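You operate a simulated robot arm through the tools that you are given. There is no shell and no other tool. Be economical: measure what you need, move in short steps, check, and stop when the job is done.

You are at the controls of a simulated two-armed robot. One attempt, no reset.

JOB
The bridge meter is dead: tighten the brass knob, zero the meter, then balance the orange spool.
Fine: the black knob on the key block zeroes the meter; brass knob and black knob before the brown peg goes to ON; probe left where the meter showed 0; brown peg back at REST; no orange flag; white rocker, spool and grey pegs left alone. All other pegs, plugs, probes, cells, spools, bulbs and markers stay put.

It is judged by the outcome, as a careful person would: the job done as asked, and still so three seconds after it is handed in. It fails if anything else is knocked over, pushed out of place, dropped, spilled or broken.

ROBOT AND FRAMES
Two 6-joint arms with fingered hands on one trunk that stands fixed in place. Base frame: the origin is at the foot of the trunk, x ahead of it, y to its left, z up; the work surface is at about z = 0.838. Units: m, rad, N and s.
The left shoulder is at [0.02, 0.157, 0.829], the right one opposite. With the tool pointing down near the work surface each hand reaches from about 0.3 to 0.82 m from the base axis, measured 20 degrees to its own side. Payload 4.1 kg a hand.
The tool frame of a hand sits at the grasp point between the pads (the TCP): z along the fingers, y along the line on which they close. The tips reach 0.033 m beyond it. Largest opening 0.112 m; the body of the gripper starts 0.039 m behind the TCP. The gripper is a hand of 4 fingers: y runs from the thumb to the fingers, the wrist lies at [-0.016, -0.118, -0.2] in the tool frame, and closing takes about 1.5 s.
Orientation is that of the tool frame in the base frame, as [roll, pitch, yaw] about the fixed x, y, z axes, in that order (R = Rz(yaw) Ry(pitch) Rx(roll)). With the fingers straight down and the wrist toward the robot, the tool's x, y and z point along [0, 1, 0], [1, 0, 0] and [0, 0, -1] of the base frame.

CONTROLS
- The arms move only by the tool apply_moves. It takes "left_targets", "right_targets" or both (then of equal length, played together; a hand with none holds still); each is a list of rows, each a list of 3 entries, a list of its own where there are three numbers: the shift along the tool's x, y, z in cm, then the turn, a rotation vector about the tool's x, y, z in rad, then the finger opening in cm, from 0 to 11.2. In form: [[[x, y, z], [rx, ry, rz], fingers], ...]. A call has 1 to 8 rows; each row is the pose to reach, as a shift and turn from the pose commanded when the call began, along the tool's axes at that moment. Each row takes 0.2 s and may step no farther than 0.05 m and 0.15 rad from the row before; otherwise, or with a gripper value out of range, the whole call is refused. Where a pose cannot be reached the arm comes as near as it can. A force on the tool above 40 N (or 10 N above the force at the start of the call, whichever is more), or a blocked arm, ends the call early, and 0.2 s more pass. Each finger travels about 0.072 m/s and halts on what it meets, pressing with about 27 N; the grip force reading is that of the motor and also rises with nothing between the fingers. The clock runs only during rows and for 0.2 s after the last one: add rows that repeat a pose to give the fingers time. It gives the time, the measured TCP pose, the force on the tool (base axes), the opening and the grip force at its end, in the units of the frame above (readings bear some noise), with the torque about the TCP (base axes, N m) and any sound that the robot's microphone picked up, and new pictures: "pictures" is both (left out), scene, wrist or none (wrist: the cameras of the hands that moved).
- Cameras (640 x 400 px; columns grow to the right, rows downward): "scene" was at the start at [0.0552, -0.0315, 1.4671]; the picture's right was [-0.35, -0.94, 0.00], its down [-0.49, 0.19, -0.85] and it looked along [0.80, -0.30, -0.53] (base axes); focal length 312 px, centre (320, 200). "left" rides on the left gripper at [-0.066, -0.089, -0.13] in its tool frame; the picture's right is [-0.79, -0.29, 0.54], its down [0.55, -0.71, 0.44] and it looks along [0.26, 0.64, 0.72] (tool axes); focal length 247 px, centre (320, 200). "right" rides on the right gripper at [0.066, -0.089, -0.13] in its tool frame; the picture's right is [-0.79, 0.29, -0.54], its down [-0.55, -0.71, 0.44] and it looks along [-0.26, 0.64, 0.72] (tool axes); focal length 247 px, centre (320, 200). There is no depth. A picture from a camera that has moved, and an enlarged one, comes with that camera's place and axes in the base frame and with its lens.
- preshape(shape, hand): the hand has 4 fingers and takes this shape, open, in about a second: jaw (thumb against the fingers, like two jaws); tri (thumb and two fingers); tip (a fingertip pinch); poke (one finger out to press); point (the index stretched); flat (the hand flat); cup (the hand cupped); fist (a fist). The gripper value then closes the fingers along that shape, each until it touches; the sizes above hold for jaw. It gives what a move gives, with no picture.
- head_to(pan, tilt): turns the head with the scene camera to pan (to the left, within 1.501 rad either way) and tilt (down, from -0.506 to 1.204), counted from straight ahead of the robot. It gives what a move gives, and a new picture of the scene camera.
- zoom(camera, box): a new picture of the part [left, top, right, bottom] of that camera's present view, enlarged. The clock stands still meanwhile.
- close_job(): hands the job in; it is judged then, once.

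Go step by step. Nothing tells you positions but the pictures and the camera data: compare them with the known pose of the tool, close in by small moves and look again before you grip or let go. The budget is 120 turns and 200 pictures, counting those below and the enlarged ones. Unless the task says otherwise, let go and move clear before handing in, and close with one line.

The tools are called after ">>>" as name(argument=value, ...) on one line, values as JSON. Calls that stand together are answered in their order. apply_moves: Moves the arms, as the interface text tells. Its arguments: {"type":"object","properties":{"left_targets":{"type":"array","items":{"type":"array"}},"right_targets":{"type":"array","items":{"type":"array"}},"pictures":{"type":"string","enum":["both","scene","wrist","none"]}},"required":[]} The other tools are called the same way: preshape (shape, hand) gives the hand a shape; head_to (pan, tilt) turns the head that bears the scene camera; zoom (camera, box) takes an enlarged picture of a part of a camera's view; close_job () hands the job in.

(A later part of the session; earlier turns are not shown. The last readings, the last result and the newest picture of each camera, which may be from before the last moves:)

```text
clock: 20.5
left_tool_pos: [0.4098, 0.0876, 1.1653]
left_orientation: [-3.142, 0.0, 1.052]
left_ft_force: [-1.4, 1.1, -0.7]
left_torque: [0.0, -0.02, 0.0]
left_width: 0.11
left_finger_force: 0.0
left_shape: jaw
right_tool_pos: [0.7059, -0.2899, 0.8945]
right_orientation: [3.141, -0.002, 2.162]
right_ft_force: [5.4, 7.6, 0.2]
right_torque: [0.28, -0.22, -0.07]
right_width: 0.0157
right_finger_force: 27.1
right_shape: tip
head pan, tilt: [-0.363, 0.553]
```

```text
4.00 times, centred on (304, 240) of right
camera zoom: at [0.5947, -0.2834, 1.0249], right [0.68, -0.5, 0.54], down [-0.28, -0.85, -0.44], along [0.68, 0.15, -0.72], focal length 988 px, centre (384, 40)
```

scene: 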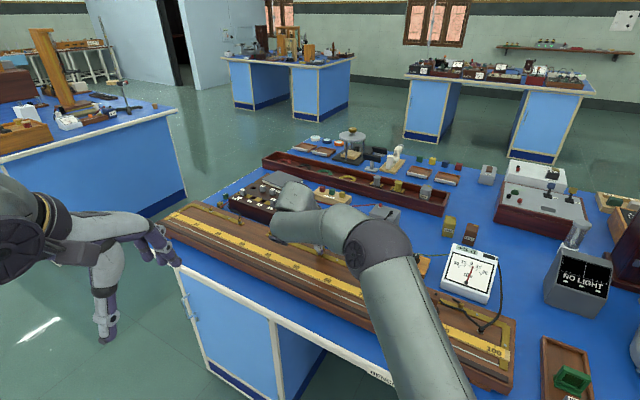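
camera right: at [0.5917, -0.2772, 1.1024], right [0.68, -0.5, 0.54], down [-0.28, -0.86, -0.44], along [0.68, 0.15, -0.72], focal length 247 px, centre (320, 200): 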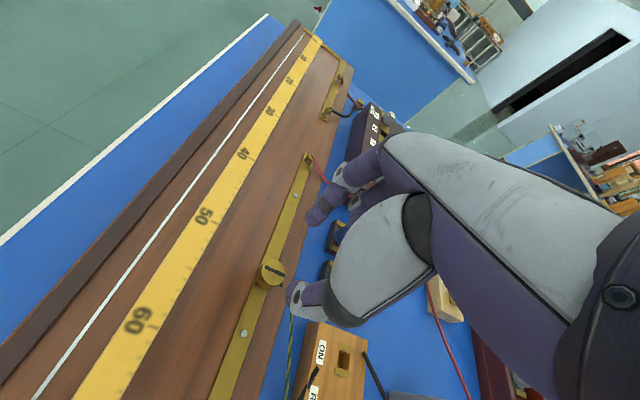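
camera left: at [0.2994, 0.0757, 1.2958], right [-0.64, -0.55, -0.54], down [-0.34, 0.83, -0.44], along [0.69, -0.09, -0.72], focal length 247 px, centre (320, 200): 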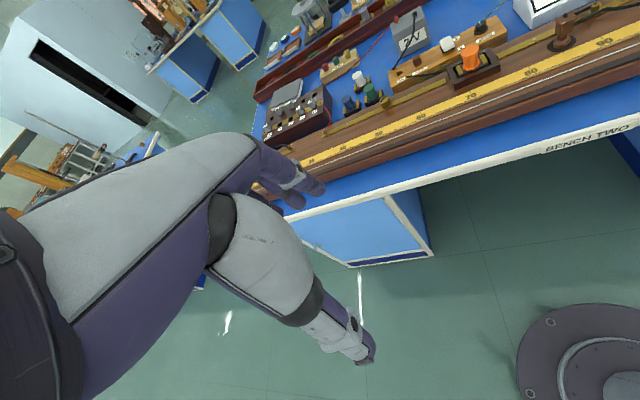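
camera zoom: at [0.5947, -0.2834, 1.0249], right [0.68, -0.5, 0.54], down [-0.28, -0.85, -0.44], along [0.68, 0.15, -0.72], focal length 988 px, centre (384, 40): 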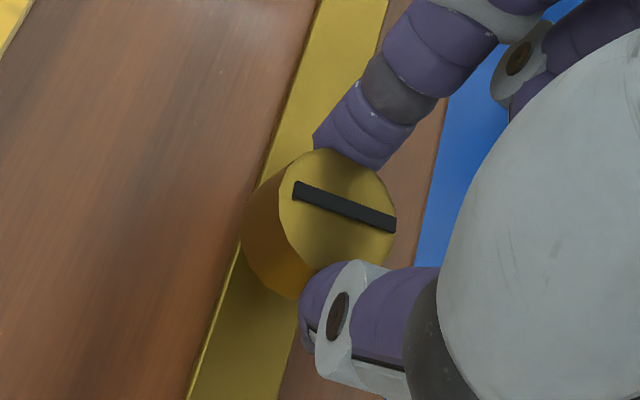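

Good grip again. Turning clockwise again by about 1.65 rad.

>>> apply_moves(right_targets=[[[0, 0, 0], [0, 0, 0.14], 0], [[0, 0, 0], [0, 0, 0.28], 0], [[0, 0, 0], [0, 0, 0.42], 0], [[0.1, 0, 0], [0, 0, 0.56], 0], [[0.2, 0, 0], [0, 0, 0.7], 0], [[0.3, 0.1, 0], [0, 0, 0.84], 0], [[0.3, 0.1, 0], [0, 0, 0.98], 0], [[0.3, 0.1, 0], [0, 0, 1.12], 0]], pictures="none")

>>> zoom(camera="right", box=[224, 190, 384, 290])

```text
clock: 22.3
left_tool_pos: [0.4096, 0.0866, 1.1653]
left_orientation: [-3.141, -0.001, 1.051]
left_ft_force: [-0.2, 0.2, 0.2]
left_torque: [0.02, 0.02, 0.01]
left_width: 0.1101
left_finger_force: 0.0
left_shape: jaw
right_tool_pos: [0.7047, -0.2886, 0.8945]
right_orientation: [3.141, 0.003, 1.036]
right_ft_force: [6.9, -9.5, -7.8]
right_torque: [-0.14, -0.29, 0.16]
right_width: 0.0145
right_finger_force: 26.8
right_shape: tip
head pan, tilt: [-0.363, 0.553]
```

```text
4.00 times, centred on (304, 240) of right
camera zoom: at [0.6604, -0.1851, 1.0244], right [-0.16, -0.83, 0.54], down [-0.89, -0.12, -0.44], along [0.42, -0.55, -0.72], focal length 988 px, centre (384, 40)
```

zoom: 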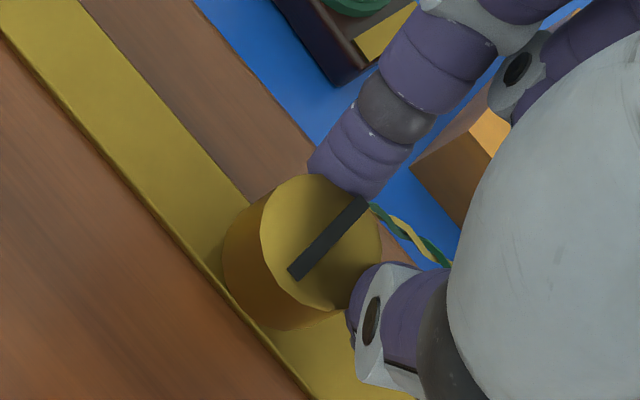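

The slot stayed put relative to the board during this turn, so the knob has reached its stop after about 130° (torque rose). I'll let go, lift and check it.

>>> apply_moves(right_targets=[[[0, 0, 0], [0, 0, 0], 1.5], [[0, 0, 0], [0, 0, 0], 3], [[0, 0, -1], [0, 0, 0], 4.5], [[0, 0, -5], [0, 0, 0], 5], [[0, -4, -8], [0, 0, 0], 5], [[0, -8, -11], [0, 0, 0], 5], [[-3, -11, -13], [0, 0, 0], 5], [[-6, -14, -13], [0, 0, 0], 5]], pictures="both")

```text
clock: 24.1
left_tool_pos: [0.4092, 0.0883, 1.1656]
left_orientation: [-3.14, 0.002, 1.052]
left_ft_force: [0.7, -0.2, 0.3]
left_torque: [0.0, 0.04, -0.02]
left_width: 0.1101
left_finger_force: 0.0
left_shape: jaw
right_tool_pos: [0.5563, -0.2693, 1.0252]
right_orientation: [-3.14, 0.001, 1.042]
right_ft_force: [0.8, -0.2, -0.9]
right_torque: [-0.01, 0.02, -0.02]
right_width: 0.0496
right_finger_force: 0.1
right_shape: tip
head pan, tilt: [-0.363, 0.553]
camera right: at [0.5112, -0.166, 1.1545], right [-0.15, -0.83, 0.54], down [-0.89, -0.12, -0.44], along [0.42, -0.55, -0.72], focal length 247 px, centre (320, 200)
```

scene: 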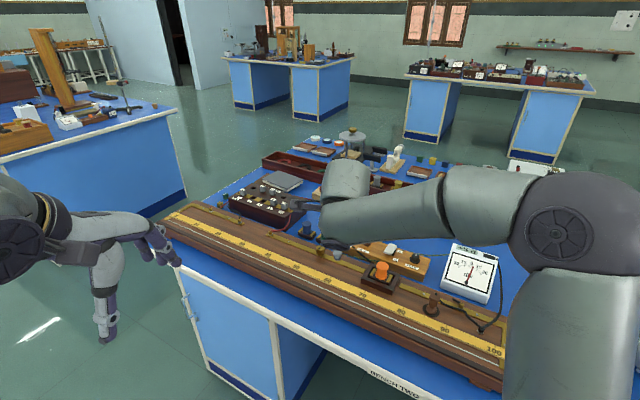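
right: 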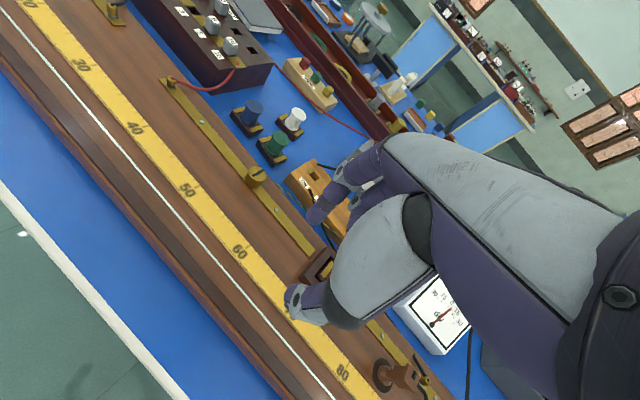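

>>> zoom(camera="right", box=[216, 150, 296, 200])

>>> zoom(camera="scene", box=[300, 230, 364, 270])

>>> zoom(camera="scene", box=[436, 238, 500, 278])

```text
8.00 times, centred on (256, 175) of right
camera zoom: at [0.5112, -0.166, 1.1545], right [-0.15, -0.83, 0.54], down [-0.89, -0.12, -0.44], along [0.42, -0.55, -0.72], focal length 1976 px, centre (832, 400)
```

zoom: 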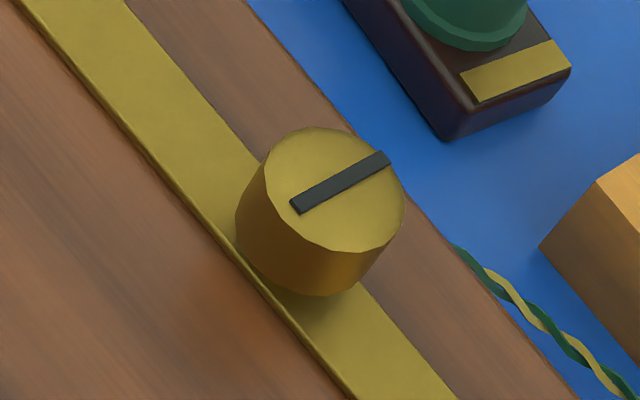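

```text
10.00 times, centred on (332, 250) of scene
camera zoom: at [0.0558, -0.0313, 1.4671], right [-0.35, -0.94, 0.0], down [-0.49, 0.19, -0.85], along [0.8, -0.3, -0.53], focal length 3117 px, centre (200, -300)
```

zoom: 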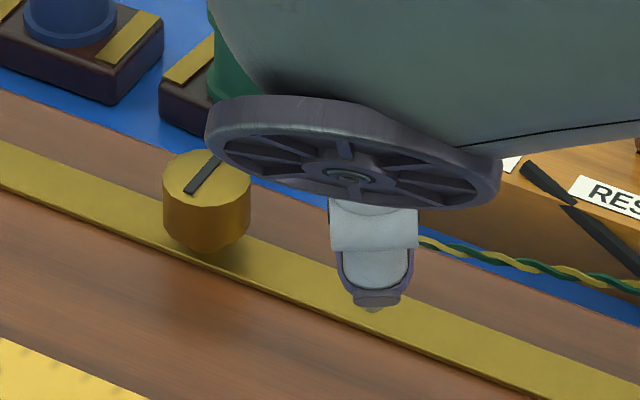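

```text
10.00 times, centred on (468, 258) of scene
camera zoom: at [0.0558, -0.0313, 1.4671], right [-0.35, -0.94, 0.0], down [-0.49, 0.19, -0.85], along [0.8, -0.3, -0.53], focal length 3117 px, centre (-1160, -380)
```

zoom: 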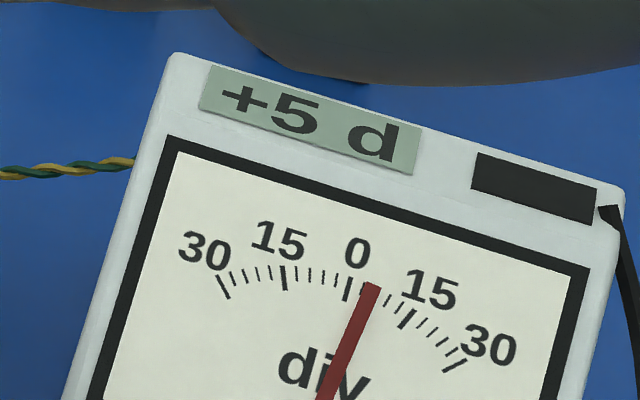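

The brass knob has turned about 130° to its stop. Next, I move over to the black ZERO knob on the key block.

>>> apply_moves(right_targets=[[[-3.3, 2.2, 0], [0, 0, 0.06], 5], [[-6.6, 4.3, 0], [0, 0, 0.12], 5], [[-9.9, 6.5, 0], [0, 0, 0.18], 5], [[-13.2, 8.7, 0], [0, 0, 0.24], 5], [[-16.5, 10.8, 1], [0, 0, 0.3], 5], [[-19.7, 13, 2.5], [0, 0, 0.32], 5]], pictures="both")

```text
clock: 25.5
left_tool_pos: [0.4085, 0.0885, 1.1656]
left_orientation: [-3.142, -0.001, 1.052]
left_ft_force: [-0.6, 0.3, 0.6]
left_torque: [-0.03, -0.06, -0.02]
left_width: 0.1102
left_finger_force: 0.0
left_shape: jaw
right_tool_pos: [0.5655, -0.505, 0.9999]
right_orientation: [-3.141, 0.0, 0.722]
right_ft_force: [0.5, 1.2, 1.3]
right_torque: [-0.02, 0.02, 0.0]
right_width: 0.0497
right_finger_force: 0.0
right_shape: tip
head pan, tilt: [-0.363, 0.553]
camera right: at [0.5557, -0.3932, 1.1297], right [-0.41, -0.74, 0.54], down [-0.88, 0.17, -0.44], along [0.23, -0.65, -0.72], focal length 247 px, centre (320, 200)
```

scene: 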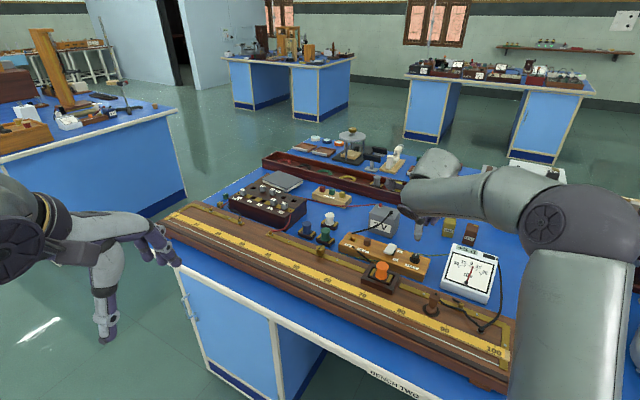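
right: 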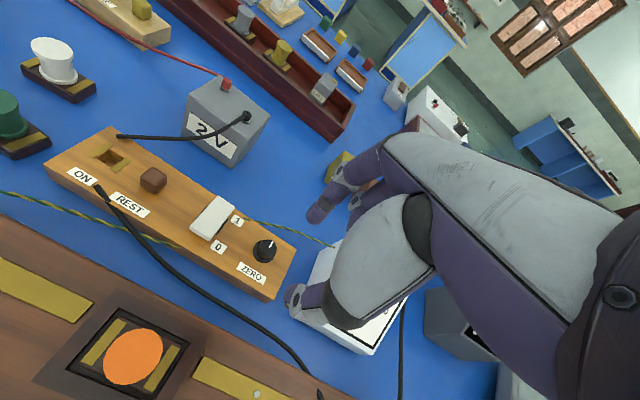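

Triangulating, the black knob is at about (0.597, -0.527) with top near z 0.855, lower than first assumed. Shifting over it and lowering partway.

>>> apply_moves(right_targets=[[[0.5, 2, 1.5], [0, 0, 0], 5], [[0.9, 3.7, 4], [0, 0, 0], 4.5], [[0.9, 3.7, 7], [0, 0, 0], 4.5]], pictures="none")

>>> zoom(camera="right", box=[192, 160, 448, 320])

>>> zoom(camera="scene", box=[368, 215, 464, 275])

```text
clock: 26.3
left_tool_pos: [0.4105, 0.0873, 1.1671]
left_orientation: [3.14, 0.0, 1.052]
left_ft_force: [0.2, -0.1, 0.0]
left_torque: [-0.03, 0.03, 0.01]
left_width: 0.1102
left_finger_force: 0.0
left_shape: jaw
right_tool_pos: [0.5961, -0.5247, 0.9284]
right_orientation: [3.141, 0.001, 0.723]
right_ft_force: [0.1, 0.8, 0.4]
right_torque: [0.02, 0.02, -0.03]
right_width: 0.0455
right_finger_force: 0.0
right_shape: tip
head pan, tilt: [-0.363, 0.553]
```

```text
2.50 times, centred on (320, 240) of right
camera zoom: at [0.5862, -0.4137, 1.0582], right [-0.41, -0.74, 0.54], down [-0.88, 0.17, -0.44], along [0.23, -0.65, -0.72], focal length 617 px, centre (320, 100)
```

zoom: 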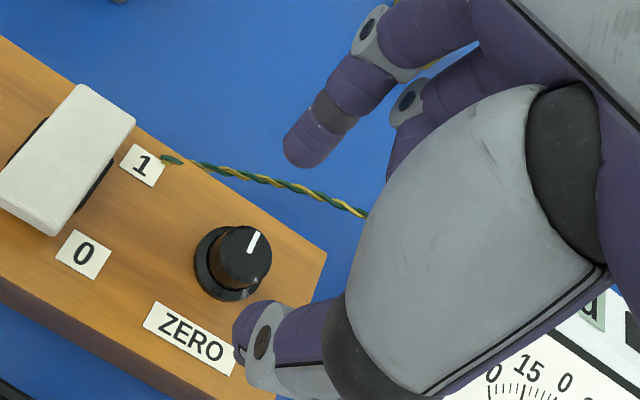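

```text
6.67 times, centred on (416, 245) of scene
camera zoom: at [0.055, -0.0313, 1.4671], right [-0.35, -0.94, 0.0], down [-0.49, 0.19, -0.85], along [0.8, -0.3, -0.52], focal length 2078 px, centre (-320, -100)
```

zoom: 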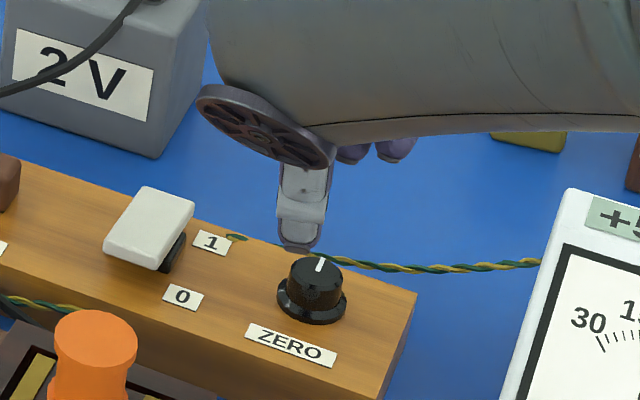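

Knob fixed at about (0.598, -0.531, top 0.853). I'll lower around it and look before closing.

>>> apply_moves(right_targets=[[[-0.4, 0.6, 1.5], [0, 0, 0], 4], [[-0.4, 0.6, 3.5], [0, 0, 0], 4], [[-0.4, 0.6, 5], [0, 0, 0], 4]], pictures="none")

>>> zoom(camera="right", box=[224, 190, 384, 290])

>>> zoom(camera="scene", box=[384, 220, 464, 270])

```text
clock: 27.1
left_tool_pos: [0.4095, 0.0871, 1.1658]
left_orientation: [-3.14, -0.001, 1.052]
left_ft_force: [-0.6, 0.1, 0.6]
left_torque: [0.0, 0.02, 0.0]
left_width: 0.1105
left_finger_force: 0.1
left_shape: jaw
right_tool_pos: [0.5995, -0.532, 0.8797]
right_orientation: [-3.14, 0.002, 0.723]
right_ft_force: [-0.1, -0.3, 0.6]
right_torque: [0.0, -0.02, 0.0]
right_width: 0.0404
right_finger_force: 0.1
right_shape: tip
head pan, tilt: [-0.363, 0.553]
```

```text
4.00 times, centred on (304, 240) of right
camera zoom: at [0.5892, -0.4204, 1.0085], right [-0.41, -0.74, 0.54], down [-0.88, 0.17, -0.44], along [0.23, -0.65, -0.72], focal length 988 px, centre (384, 40)
```

zoom: 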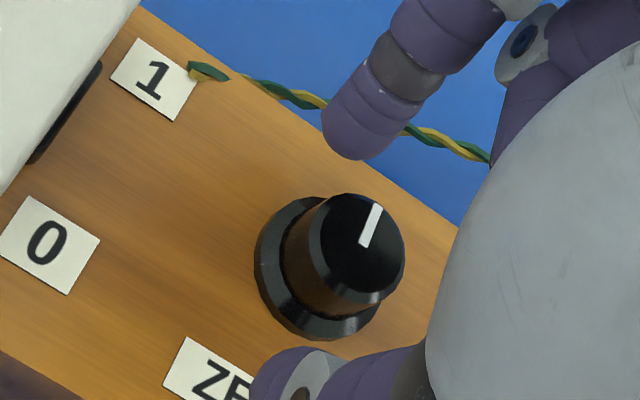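

```text
8.00 times, centred on (424, 245) of scene
camera zoom: at [0.0551, -0.0314, 1.4671], right [-0.35, -0.94, 0.0], down [-0.49, 0.19, -0.85], along [0.8, -0.3, -0.53], focal length 2493 px, centre (-512, -160)
```

zoom: 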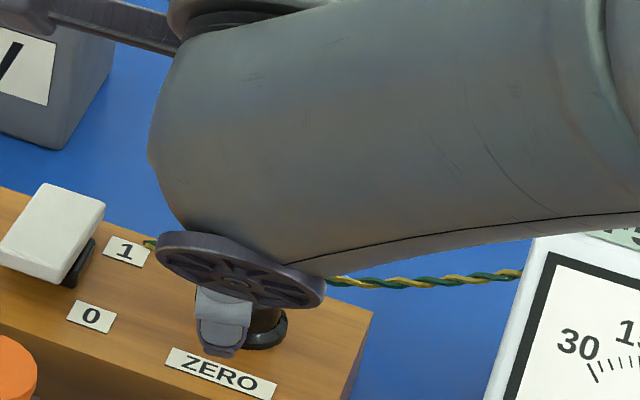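

Learning from the brass knob, the pinch converges a little to the -x side, so I shift 7 mm and close gently.

>>> apply_moves(right_targets=[[[-0.7, -0.1, 0], [0, 0, 0], 4], [[-0.7, -0.1, 0], [0, 0, 0], 3], [[-0.7, -0.1, 0], [0, 0, 0], 2], [[-0.7, -0.1, 0], [0, 0, 0], 1.5]], pictures="none")

>>> zoom(camera="right", box=[224, 190, 384, 290])

```text
clock: 28.1
left_tool_pos: [0.4102, 0.0867, 1.1655]
left_orientation: [3.14, -0.002, 1.052]
left_ft_force: [-0.5, -0.5, -0.5]
left_torque: [-0.03, 0.0, 0.02]
left_width: 0.1102
left_finger_force: 0.1
left_shape: jaw
right_tool_pos: [0.5934, -0.5362, 0.8795]
right_orientation: [3.139, 0.0, 0.72]
right_ft_force: [3.0, -2.4, 3.6]
right_torque: [-0.11, -0.18, 0.0]
right_width: 0.016
right_finger_force: 0.1
right_shape: tip
head pan, tilt: [-0.363, 0.553]
```

```text
4.00 times, centred on (304, 240) of right
camera zoom: at [0.5828, -0.4251, 1.0095], right [-0.41, -0.74, 0.54], down [-0.88, 0.17, -0.44], along [0.23, -0.65, -0.72], focal length 988 px, centre (384, 40)
```

zoom: 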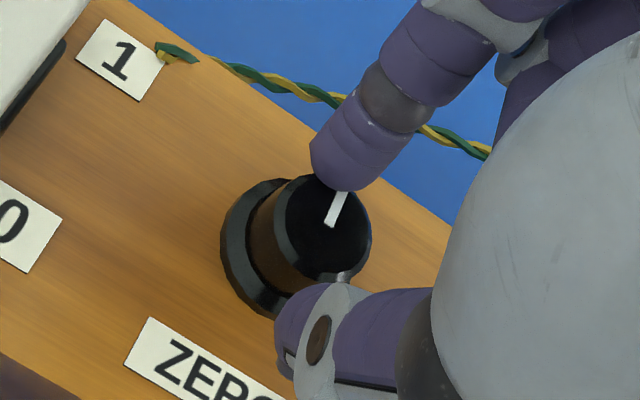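

Both tips are reaching the knob. Closing fully, then checking grip and meter.

>>> apply_moves(right_targets=[[[0, 0, 0], [0, 0, 0], 2.5], [[-0.2, 0.1, 0.4], [0, 0, 0], 2.5], [[-0.2, 0.1, 0.4], [0, 0, 0], 1.2], [[-0.2, 0.1, 0.4], [0, 0, 0], 0], [[-0.2, 0.1, 0.4], [0, 0, 0], 0]], pictures="none")

>>> zoom(camera="right", box=[224, 190, 384, 290])

>>> zoom(camera="scene", box=[420, 230, 516, 290])

```text
clock: 29.3
left_tool_pos: [0.4097, 0.0885, 1.1663]
left_orientation: [3.141, 0.0, 1.051]
left_ft_force: [0.1, 0.1, 1.1]
left_torque: [0.02, 0.01, 0.0]
left_width: 0.1105
left_finger_force: 0.1
left_shape: jaw
right_tool_pos: [0.593, -0.5397, 0.8785]
right_orientation: [3.138, -0.002, 0.723]
right_ft_force: [5.4, -3.8, 18.1]
right_torque: [-0.19, -0.37, -0.07]
right_width: 0.0147
right_finger_force: 26.9
right_shape: tip
head pan, tilt: [-0.363, 0.553]
```

```text
4.00 times, centred on (304, 240) of right
camera zoom: at [0.5818, -0.4274, 1.0075], right [-0.41, -0.74, 0.54], down [-0.88, 0.17, -0.44], along [0.23, -0.65, -0.72], focal length 988 px, centre (384, 40)
```

zoom: 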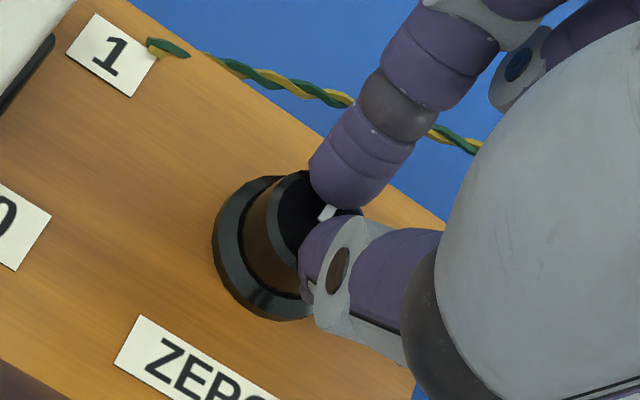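

```text
6.67 times, centred on (468, 260) of scene
camera zoom: at [0.0549, -0.0312, 1.4671], right [-0.35, -0.94, 0.0], down [-0.49, 0.19, -0.85], along [0.8, -0.3, -0.52], focal length 2078 px, centre (-667, -200)
```

zoom: 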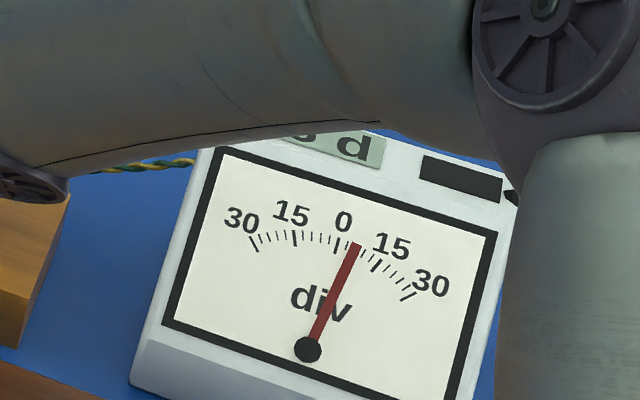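

The tips rode up onto the knob's top. I'll open, shift back +x by 6 mm, and go lower before closing.

>>> apply_moves(right_targets=[[[0, 0, -0.5], [0, 0, 0], 2], [[0, 0, -0.5], [0, 0, 0], 4], [[0.6, -0.1, 0], [0, 0, 0], 4.5], [[0.6, -0.1, 0.4], [0, 0, 0], 4.5], [[0.6, -0.1, 0.8], [0, 0, 0], 4.5], [[0.6, -0.1, 1.1], [0, 0, 0], 4.5]], pictures="none")

>>> zoom(camera="right", box=[224, 190, 384, 290])

```text
clock: 30.7
left_tool_pos: [0.4091, 0.0878, 1.1653]
left_orientation: [-3.142, 0.002, 1.054]
left_ft_force: [-0.1, -0.3, -0.6]
left_torque: [-0.02, 0.04, 0.04]
left_width: 0.1102
left_finger_force: 0.0
left_shape: jaw
right_tool_pos: [0.5968, -0.5335, 0.8648]
right_orientation: [3.141, 0.001, 0.721]
right_ft_force: [0.1, 0.2, 0.1]
right_torque: [-0.02, -0.03, 0.0]
right_width: 0.0447
right_finger_force: 0.0
right_shape: tip
head pan, tilt: [-0.363, 0.553]
```

```text
4.00 times, centred on (304, 240) of right
camera zoom: at [0.5862, -0.4219, 0.9947], right [-0.41, -0.74, 0.54], down [-0.88, 0.17, -0.44], along [0.23, -0.65, -0.72], focal length 988 px, centre (384, 40)
```

zoom: 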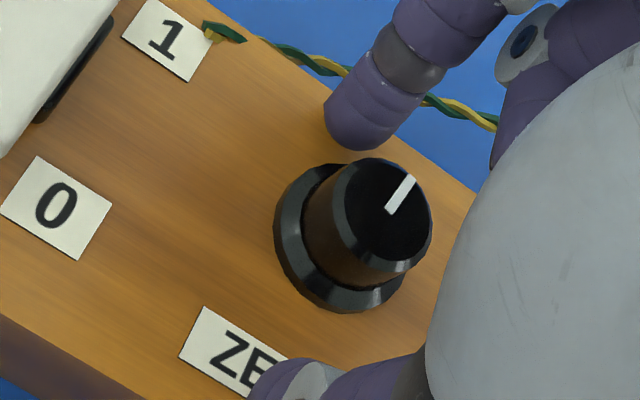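

Now the tips are low enough beside the knob without touching. Shift -x 6 mm and close.

>>> apply_moves(right_targets=[[[-0.6, 0, 0], [0, 0, 0], 4], [[-0.6, 0, 0], [0, 0, 0], 3], [[-0.6, 0, 0], [0, 0, 0], 2], [[-0.6, 0, 0], [0, 0, 0], 1], [[-0.6, 0, 0], [0, 0, 0], 0.5]], pictures="none")

>>> zoom(camera="right", box=[224, 190, 384, 290])

```text
clock: 31.9
left_tool_pos: [0.4093, 0.0865, 1.1657]
left_orientation: [3.141, 0.001, 1.051]
left_ft_force: [-0.5, -0.5, 0.1]
left_torque: [-0.03, -0.01, -0.01]
left_width: 0.1105
left_finger_force: 0.1
left_shape: jaw
right_tool_pos: [0.5936, -0.5373, 0.8662]
right_orientation: [3.138, -0.002, 0.723]
right_ft_force: [8.7, -5.6, 8.1]
right_torque: [-0.26, -0.38, -0.04]
right_width: 0.0062
right_finger_force: 0.1
right_shape: tip
head pan, tilt: [-0.363, 0.553]
```

```text
4.00 times, centred on (304, 240) of right
camera zoom: at [0.5817, -0.4257, 0.9959], right [-0.41, -0.74, 0.54], down [-0.88, 0.17, -0.44], along [0.23, -0.65, -0.72], focal length 988 px, centre (384, 40)
```

zoom: 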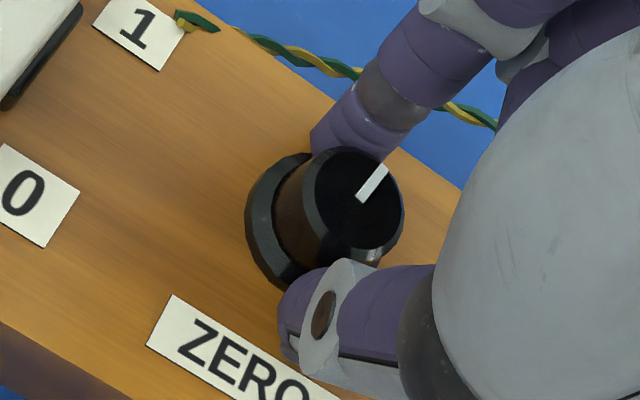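

Now the knob is properly pinched. Squeeze and check the meter baseline.

>>> apply_moves(right_targets=[[[0, 0, 0], [0, 0, 0], 0], [[0, 0, 0], [0, 0, 0.08], 0], [[0, 0, 0], [0, 0, 0.16], 0]], pictures="none")

>>> zoom(camera="scene", box=[436, 238, 500, 278])

>>> zoom(camera="right", box=[224, 190, 384, 290])

```text
clock: 32.7
left_tool_pos: [0.4102, 0.0882, 1.1661]
left_orientation: [3.14, 0.0, 1.052]
left_ft_force: [-0.1, -0.7, -0.1]
left_torque: [0.0, -0.01, 0.0]
left_width: 0.1099
left_finger_force: 0.1
left_shape: jaw
right_tool_pos: [0.5929, -0.5361, 0.8658]
right_orientation: [3.14, 0.0, 0.564]
right_ft_force: [15.1, -0.7, 9.9]
right_torque: [-0.29, -0.73, 0.1]
right_width: 0.0051
right_finger_force: 26.6
right_shape: tip
head pan, tilt: [-0.363, 0.553]
```

```text
10.00 times, centred on (468, 258) of scene
camera zoom: at [0.0554, -0.0313, 1.4671], right [-0.35, -0.94, 0.0], down [-0.49, 0.19, -0.85], along [0.8, -0.3, -0.53], focal length 3117 px, centre (-1160, -380)
```

zoom: 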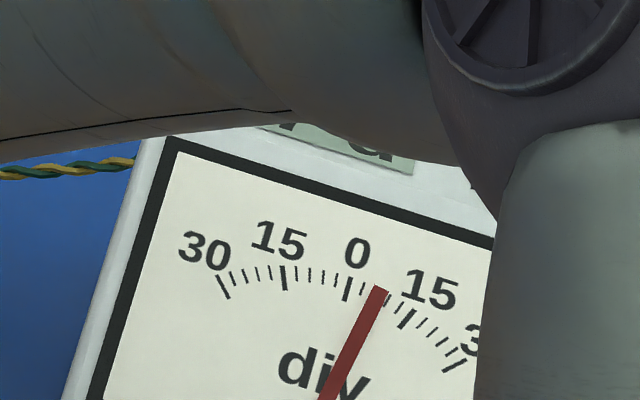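

```text
4.00 times, centred on (304, 240) of right
camera zoom: at [0.6, -0.4244, 0.9958], right [-0.52, -0.67, 0.54], down [-0.85, 0.31, -0.44], along [0.13, -0.68, -0.72], focal length 988 px, centre (384, 40)
```

zoom: 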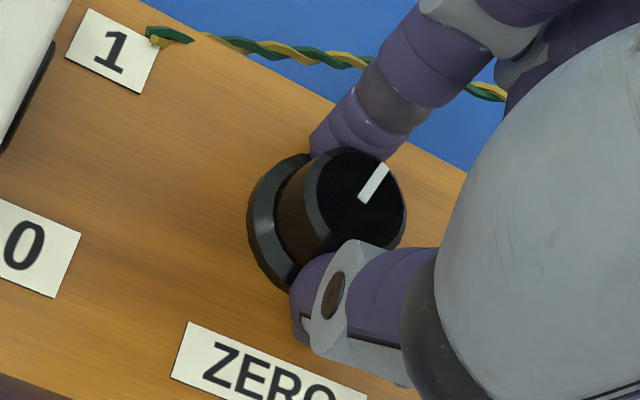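

Clockwise raises the reading (about +7), and the knob follows the hand. I turn counter-clockwise ~1 rad.

>>> apply_moves(right_targets=[[[0, 0, 0], [0, 0, -0.14], 0], [[0, 0, 0], [0, 0, -0.28], 0], [[0, 0, 0], [0, 0, -0.42], 0], [[0, 0, 0], [0, 0, -0.56], 0], [[0, 0, 0], [0, 0, -0.7], 0], [[0, 0, 0], [0, 0, -0.84], 0]], pictures="none")

>>> zoom(camera="scene", box=[436, 238, 500, 278])

>>> zoom(camera="right", box=[224, 190, 384, 290])

```text
clock: 34.1
left_tool_pos: [0.4093, 0.0874, 1.1644]
left_orientation: [-3.141, 0.001, 1.054]
left_ft_force: [0.9, 0.3, 0.4]
left_torque: [-0.05, 0.03, 0.0]
left_width: 0.1103
left_finger_force: 0.1
left_shape: jaw
right_tool_pos: [0.5932, -0.5394, 0.8662]
right_orientation: [3.138, 0.001, 1.402]
right_ft_force: [13.4, -11.7, 1.2]
right_torque: [-0.16, -0.73, -0.13]
right_width: 0.006
right_finger_force: 27.1
right_shape: tip
head pan, tilt: [-0.363, 0.553]
```

```text
10.00 times, centred on (468, 258) of scene
camera zoom: at [0.0556, -0.0318, 1.467], right [-0.35, -0.94, 0.0], down [-0.49, 0.19, -0.85], along [0.8, -0.3, -0.53], focal length 3117 px, centre (-1160, -380)
```

zoom: 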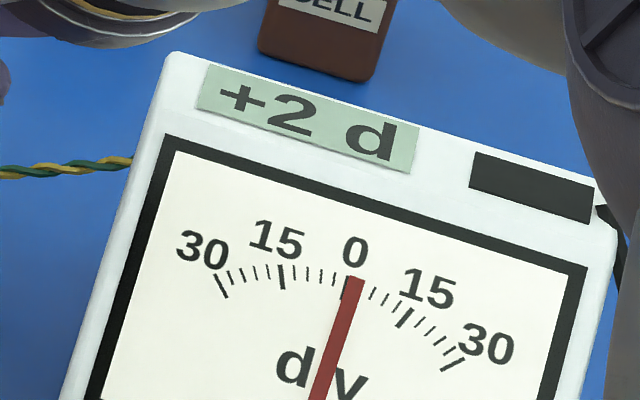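

```text
4.00 times, centred on (304, 240) of right
camera zoom: at [0.5142, -0.4575, 0.9953], right [0.15, -0.83, 0.54], down [-0.79, -0.43, -0.44], along [0.59, -0.36, -0.72], focal length 988 px, centre (384, 40)
```

zoom: 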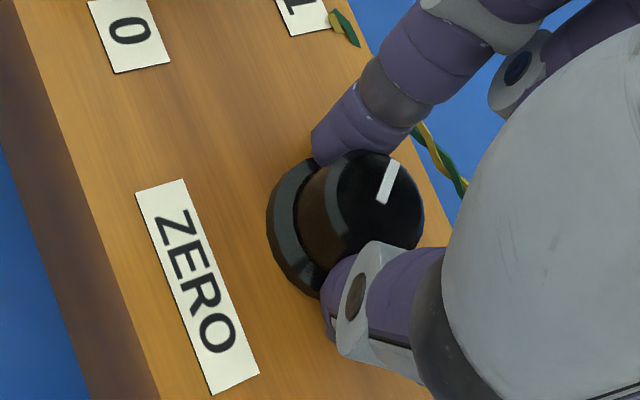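

Reading +2; about 0.33 rad more counter-clockwise.

>>> apply_moves(right_targets=[[[0, 0, 0], [0, 0, -0.12], 0], [[0, 0, 0], [0, 0, -0.24], 0], [[0, 0, 0], [0, 0, -0.34], 0], [[0, 0, 0], [0, 0, -0.34], 0]], pictures="none")

>>> zoom(camera="scene", box=[436, 238, 500, 278])

```text
clock: 35.1
left_tool_pos: [0.4086, 0.0875, 1.1646]
left_orientation: [3.142, -0.001, 1.053]
left_ft_force: [1.3, -0.4, 0.6]
left_torque: [0.01, -0.01, -0.01]
left_width: 0.1103
left_finger_force: 0.1
left_shape: jaw
right_tool_pos: [0.593, -0.5404, 0.8665]
right_orientation: [3.136, 0.005, 1.741]
right_ft_force: [17.6, -19.8, 1.3]
right_torque: [-0.21, -0.76, -0.26]
right_width: 0.006
right_finger_force: 26.4
right_shape: tip
head pan, tilt: [-0.363, 0.553]
```

```text
10.00 times, centred on (468, 258) of scene
camera zoom: at [0.0557, -0.0322, 1.467], right [-0.35, -0.94, 0.0], down [-0.49, 0.19, -0.85], along [0.8, -0.3, -0.53], focal length 3117 px, centre (-1160, -380)
```

zoom: 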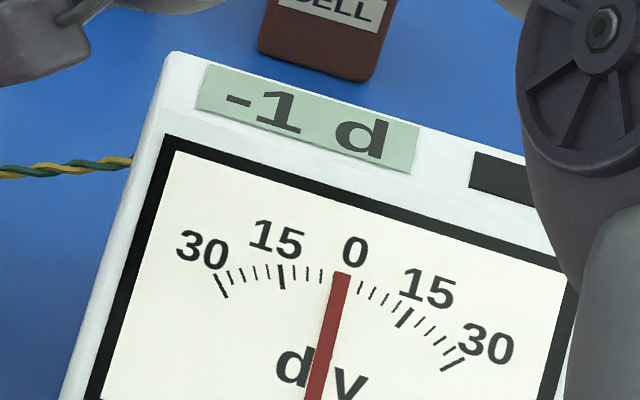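

-1 now; a small turn back clockwise.

>>> apply_moves(right_targets=[[[0, 0, 0], [0, 0, 0.06], 0], [[0, 0, 0], [0, 0, 0.12], 0], [[0, 0, 0], [0, 0, 0.12], 0]], pictures="none")

>>> zoom(camera="scene", box=[436, 238, 500, 278])

```text
clock: 35.9
left_tool_pos: [0.4102, 0.0883, 1.1642]
left_orientation: [3.141, 0.0, 1.052]
left_ft_force: [-0.6, 0.9, 0.5]
left_torque: [-0.02, -0.02, 0.03]
left_width: 0.1106
left_finger_force: 0.0
left_shape: jaw
right_tool_pos: [0.5934, -0.5378, 0.8653]
right_orientation: [3.14, 0.003, 1.621]
right_ft_force: [14.1, -16.9, -0.3]
right_torque: [-0.13, -0.68, -0.06]
right_width: 0.0059
right_finger_force: 26.9
right_shape: tip
head pan, tilt: [-0.363, 0.553]
```

```text
10.00 times, centred on (468, 258) of scene
camera zoom: at [0.0557, -0.032, 1.467], right [-0.35, -0.94, 0.0], down [-0.49, 0.19, -0.85], along [0.8, -0.3, -0.53], focal length 3117 px, centre (-1160, -380)
```

zoom: 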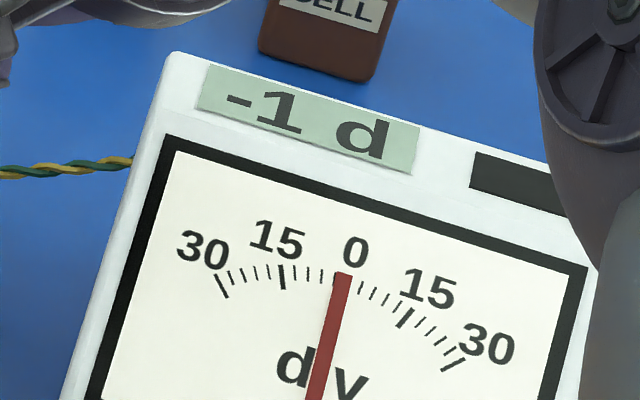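

Still -1; a bit more clockwise.

>>> apply_moves(right_targets=[[[0, 0, 0], [0, 0, 0.06], 0], [[0, 0, 0], [0, 0, 0.1], 0], [[0, 0, 0], [0, 0, 0.1], 0]], pictures="none")

>>> zoom(camera="scene", box=[436, 238, 500, 278])

```text
clock: 36.7
left_tool_pos: [0.4088, 0.0881, 1.1645]
left_orientation: [-3.141, 0.002, 1.054]
left_ft_force: [0.2, 0.0, 0.3]
left_torque: [0.03, 0.01, 0.01]
left_width: 0.1104
left_finger_force: 0.1
left_shape: jaw
right_tool_pos: [0.5925, -0.5379, 0.8651]
right_orientation: [3.14, -0.001, 1.519]
right_ft_force: [15.7, -13.8, -2.7]
right_torque: [-0.13, -0.7, 0.0]
right_width: 0.0061
right_finger_force: 26.9
right_shape: tip
head pan, tilt: [-0.363, 0.553]
```

```text
10.00 times, centred on (468, 258) of scene
camera zoom: at [0.0558, -0.032, 1.467], right [-0.35, -0.94, 0.0], down [-0.49, 0.19, -0.85], along [0.8, -0.3, -0.53], focal length 3117 px, centre (-1160, -380)
```

zoom: 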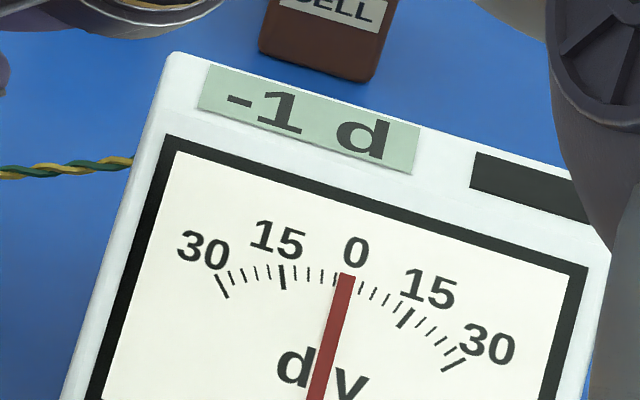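

Needle is moving; a little more.

>>> apply_moves(right_targets=[[[0, 0, 0], [0, 0, 0.05], 0], [[0, 0, 0], [0, 0, 0.1], 0], [[0, 0, 0], [0, 0, 0.1], 0]], pictures="none")

>>> zoom(camera="scene", box=[436, 238, 500, 278])

```text
clock: 37.5
left_tool_pos: [0.4097, 0.0872, 1.1655]
left_orientation: [3.142, 0.0, 1.053]
left_ft_force: [0.3, 0.8, -0.4]
left_torque: [0.0, 0.04, 0.01]
left_width: 0.1101
left_finger_force: 0.1
left_shape: jaw
right_tool_pos: [0.5925, -0.537, 0.8651]
right_orientation: [3.139, 0.0, 1.42]
right_ft_force: [14.2, -11.1, -0.5]
right_torque: [-0.11, -0.67, 0.02]
right_width: 0.0063
right_finger_force: 27.2
right_shape: tip
head pan, tilt: [-0.363, 0.553]
```

```text
10.00 times, centred on (468, 258) of scene
camera zoom: at [0.0557, -0.0319, 1.467], right [-0.35, -0.94, 0.0], down [-0.49, 0.19, -0.85], along [0.8, -0.3, -0.53], focal length 3117 px, centre (-1160, -380)
```

zoom: 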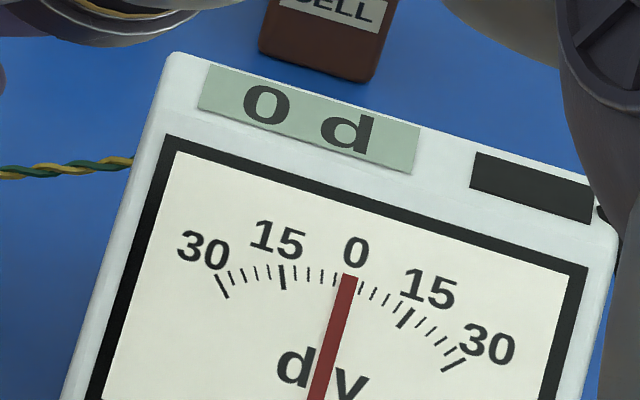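

Reads 0. One tiny nudge toward centre, then open gently and lift clear.

>>> apply_moves(right_targets=[[[0, 0, 0], [0, 0, 0.04], 0], [[0, 0.2, 0], [0, 0, 0.04], 0.5], [[0, 0.2, 0], [0, 0, 0.04], 1.5], [[0, 0.2, 0], [0, 0, 0.04], 3], [[0, 0.2, 0], [0, 0, 0.04], 4.5], [[0, 0.2, -2], [0, 0, 0.04], 4.5], [[0, 0.2, -6], [0, 0, 0.04], 4.5], [[0, 0.2, -9], [0, 0, 0.04], 4.5]], pictures="none")

>>> zoom(camera="scene", box=[436, 238, 500, 278])

```text
clock: 39.3
left_tool_pos: [0.4098, 0.0881, 1.1653]
left_orientation: [3.142, 0.001, 1.052]
left_ft_force: [-0.1, -0.4, 0.5]
left_torque: [0.01, 0.02, -0.02]
left_width: 0.1104
left_finger_force: 0.0
left_shape: jaw
right_tool_pos: [0.596, -0.537, 0.956]
right_orientation: [3.141, -0.002, 1.382]
right_ft_force: [0.0, -0.9, -0.2]
right_torque: [-0.01, 0.01, -0.02]
right_width: 0.0448
right_finger_force: 0.0
right_shape: tip
head pan, tilt: [-0.363, 0.553]
```

```text
10.00 times, centred on (468, 258) of scene
camera zoom: at [0.0553, -0.0317, 1.4671], right [-0.35, -0.94, 0.0], down [-0.49, 0.19, -0.85], along [0.8, -0.3, -0.53], focal length 3117 px, centre (-1160, -380)
```

zoom: 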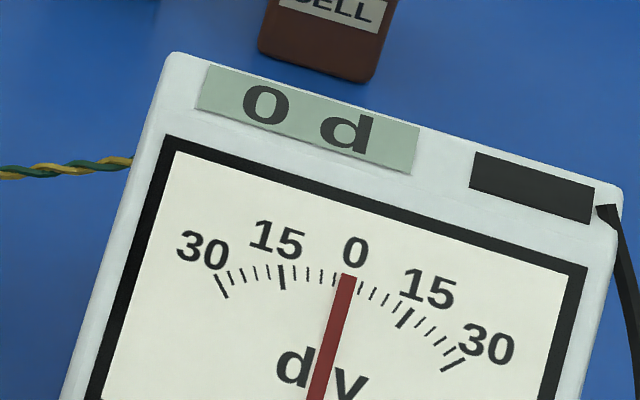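

Meter zeroed and holding at 0. Next the brown peg at REST: moving above it with the pinch across the block.

>>> apply_moves(right_targets=[[[2.2, 1.8, -1], [0, 0, 0.14], 4.5], [[4.5, 3.5, -1], [0, 0, 0.28], 4.5], [[6.7, 5.3, -1], [0, 0, 0.42], 4.5], [[9, 7.1, -1], [0, 0, 0.56], 4.5], [[11.2, 8.8, 0], [0, 0, 0.69], 4.5]], pictures="none")

>>> zoom(camera="right", box=[192, 160, 448, 320])

>>> zoom(camera="scene", box=[336, 215, 432, 275])

```text
clock: 40.5
left_tool_pos: [0.4081, 0.0871, 1.166]
left_orientation: [-3.141, -0.001, 1.052]
left_ft_force: [0.3, 0.1, 0.4]
left_torque: [0.03, -0.03, 0.02]
left_width: 0.11
left_finger_force: 0.0
left_shape: jaw
right_tool_pos: [0.7008, -0.4468, 0.9582]
right_orientation: [3.141, 0.001, 0.688]
right_ft_force: [-0.1, -0.4, -0.4]
right_torque: [0.04, -0.03, 0.02]
right_width: 0.0449
right_finger_force: 0.1
right_shape: tip
head pan, tilt: [-0.363, 0.553]
```

```text
2.50 times, centred on (320, 240) of right
camera zoom: at [0.694, -0.3352, 1.088], right [-0.43, -0.72, 0.54], down [-0.88, 0.2, -0.44], along [0.21, -0.66, -0.72], focal length 617 px, centre (320, 100)
```

zoom: 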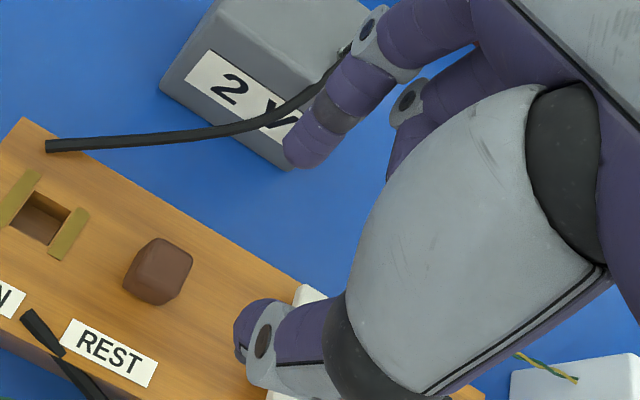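

```text
6.67 times, centred on (384, 245) of scene
camera zoom: at [0.0547, -0.0318, 1.4671], right [-0.35, -0.94, 0.0], down [-0.49, 0.19, -0.85], along [0.8, -0.3, -0.52], focal length 2078 px, centre (-107, -100)
```

zoom: 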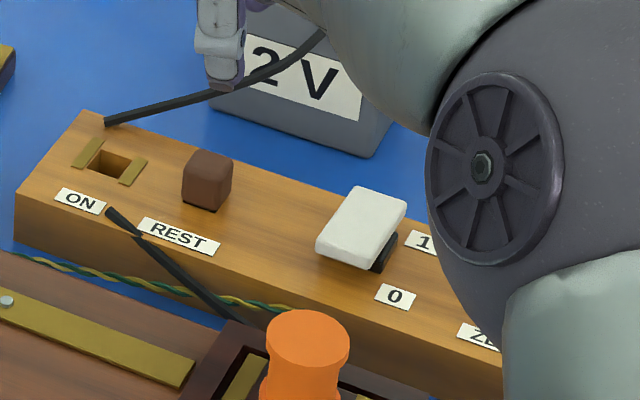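

Peg at about (0.7145, -0.437), ON hole at about (0.748, -0.4055). Lowering around the peg.

>>> apply_moves(right_targets=[[[0.75, 0.1, 3], [0, 0, 0], 4], [[0.75, 0.1, 6], [0, 0, 0], 3.8], [[0.75, 0.1, 8], [0, 0, 0], 3.8], [[0.75, 0.1, 8.8], [0, 0, 0], 3.8]], pictures="none")

>>> zoom(camera="right", box=[224, 190, 384, 290])

>>> zoom(camera="scene", box=[336, 215, 432, 275])

```text
clock: 41.5
left_tool_pos: [0.4088, 0.0888, 1.1648]
left_orientation: [-3.141, -0.001, 1.052]
left_ft_force: [0.1, -0.4, 0.2]
left_torque: [0.0, -0.01, -0.01]
left_width: 0.1101
left_finger_force: 0.1
left_shape: jaw
right_tool_pos: [0.7091, -0.4403, 0.8681]
right_orientation: [-3.14, 0.0, 0.691]
right_ft_force: [-0.2, -0.6, 0.7]
right_torque: [-0.01, 0.01, 0.03]
right_width: 0.038
right_finger_force: 0.1
right_shape: tip
head pan, tilt: [-0.363, 0.553]
```

```text
4.00 times, centred on (304, 240) of right
camera zoom: at [0.7008, -0.3284, 0.9981], right [-0.43, -0.73, 0.54], down [-0.88, 0.19, -0.44], along [0.21, -0.66, -0.72], focal length 988 px, centre (384, 40)
```

zoom: 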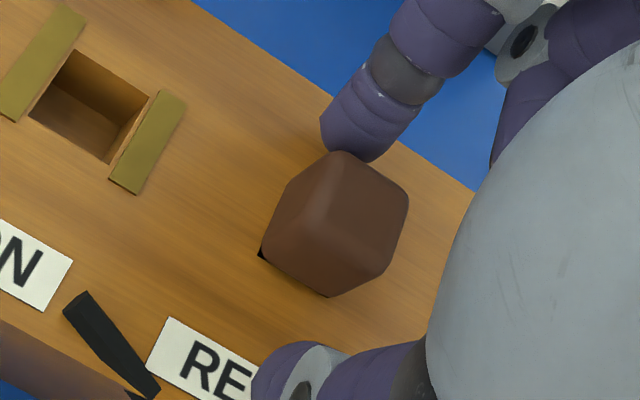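

```text
6.67 times, centred on (384, 245) of scene
camera zoom: at [0.0551, -0.0314, 1.4671], right [-0.35, -0.94, 0.0], down [-0.49, 0.19, -0.85], along [0.8, -0.3, -0.53], focal length 2078 px, centre (-107, -100)
```

zoom: 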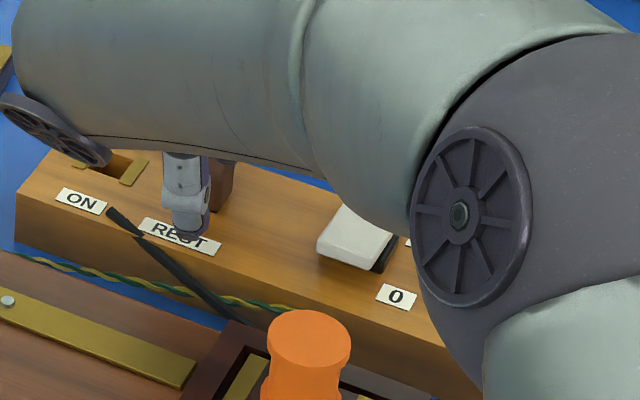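

The peg lies between the tips. Small adjustment, then close.

>>> apply_moves(right_targets=[[[-0.3, 0.2, 0], [0, 0, 0], 3.8], [[-0.3, 0.2, 0], [0, 0, 0], 2.5], [[-0.3, 0.2, 0], [0, 0, 0], 1.5], [[-0.3, 0.2, 0], [0, 0, 0], 0.5], [[-0.3, 0.2, 0], [0, 0, 0], 0]], pictures="none")

>>> zoom(camera="right", box=[224, 190, 384, 290])

```text
clock: 42.7
left_tool_pos: [0.409, 0.0874, 1.166]
left_orientation: [3.141, 0.001, 1.052]
left_ft_force: [0.3, -0.1, 0.1]
left_torque: [-0.03, -0.03, -0.03]
left_width: 0.1101
left_finger_force: 0.1
left_shape: jaw
right_tool_pos: [0.7072, -0.4442, 0.8672]
right_orientation: [3.141, -0.002, 0.694]
right_ft_force: [4.4, -2.5, -0.9]
right_torque: [-0.11, -0.16, -0.02]
right_width: 0.0157
right_finger_force: 27.3
right_shape: tip
head pan, tilt: [-0.363, 0.553]
```

```text
4.00 times, centred on (304, 240) of right
camera zoom: at [0.7002, -0.3317, 0.9977], right [-0.43, -0.73, 0.54], down [-0.88, 0.19, -0.44], along [0.21, -0.66, -0.72], focal length 988 px, centre (384, 40)
```

zoom: 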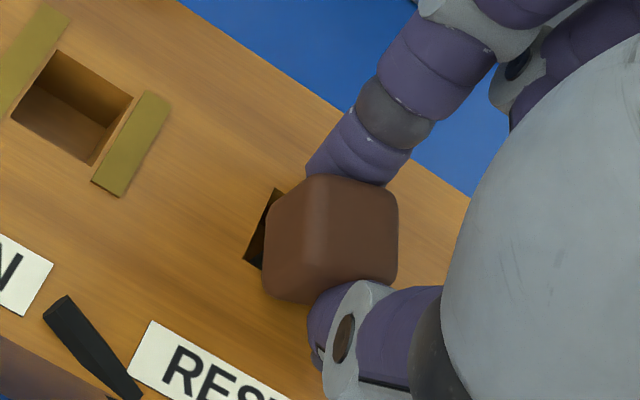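

Gripped at 27 N; the peg twisted a little in the pinch. Lifting straight out and checking its orientation.

>>> apply_moves(right_targets=[[[0, 0, -1], [0, 0, 0], 0], [[0, 0, -2], [0, 0, 0], 0], [[0, 0, -3.5], [0, 0, 0], 0], [[0, 0, -5], [0, 0, 0], 0]], pictures="none")

>>> zoom(camera="right", box=[192, 160, 448, 320])

>>> zoom(camera="scene", box=[336, 205, 432, 265])

```text
clock: 43.7
left_tool_pos: [0.4095, 0.0874, 1.165]
left_orientation: [3.141, -0.001, 1.052]
left_ft_force: [1.7, 0.0, 0.5]
left_torque: [-0.01, 0.0, -0.02]
left_width: 0.1101
left_finger_force: 0.1
left_shape: jaw
right_tool_pos: [0.708, -0.444, 0.9196]
right_orientation: [3.141, 0.0, 0.692]
right_ft_force: [0.9, -0.5, -0.5]
right_torque: [-0.03, -0.02, -0.01]
right_width: 0.015
right_finger_force: 26.7
right_shape: tip
head pan, tilt: [-0.363, 0.553]
```

```text
2.50 times, centred on (320, 240) of right
camera zoom: at [0.7003, -0.3318, 1.0479], right [-0.43, -0.73, 0.54], down [-0.88, 0.19, -0.44], along [0.21, -0.66, -0.72], focal length 617 px, centre (320, 100)
```

zoom: 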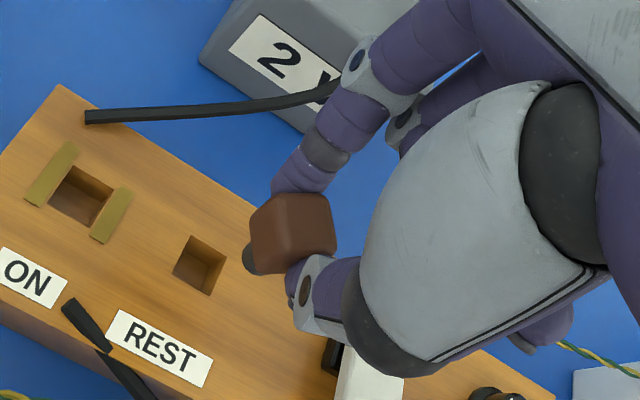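

```text
6.67 times, centred on (384, 235) of scene
camera zoom: at [0.0553, -0.0316, 1.4671], right [-0.35, -0.94, 0.0], down [-0.49, 0.19, -0.85], along [0.8, -0.3, -0.53], focal length 2078 px, centre (-107, -33)
```

zoom: 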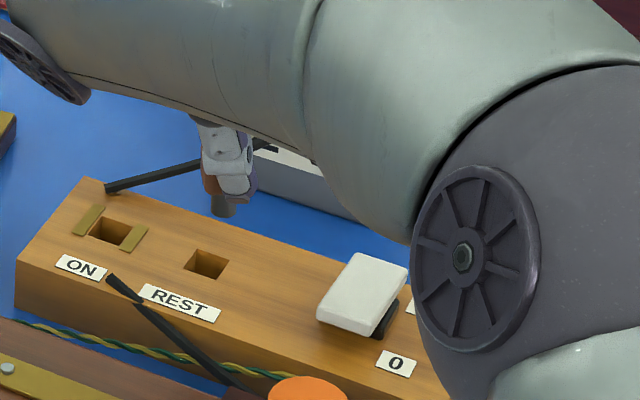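

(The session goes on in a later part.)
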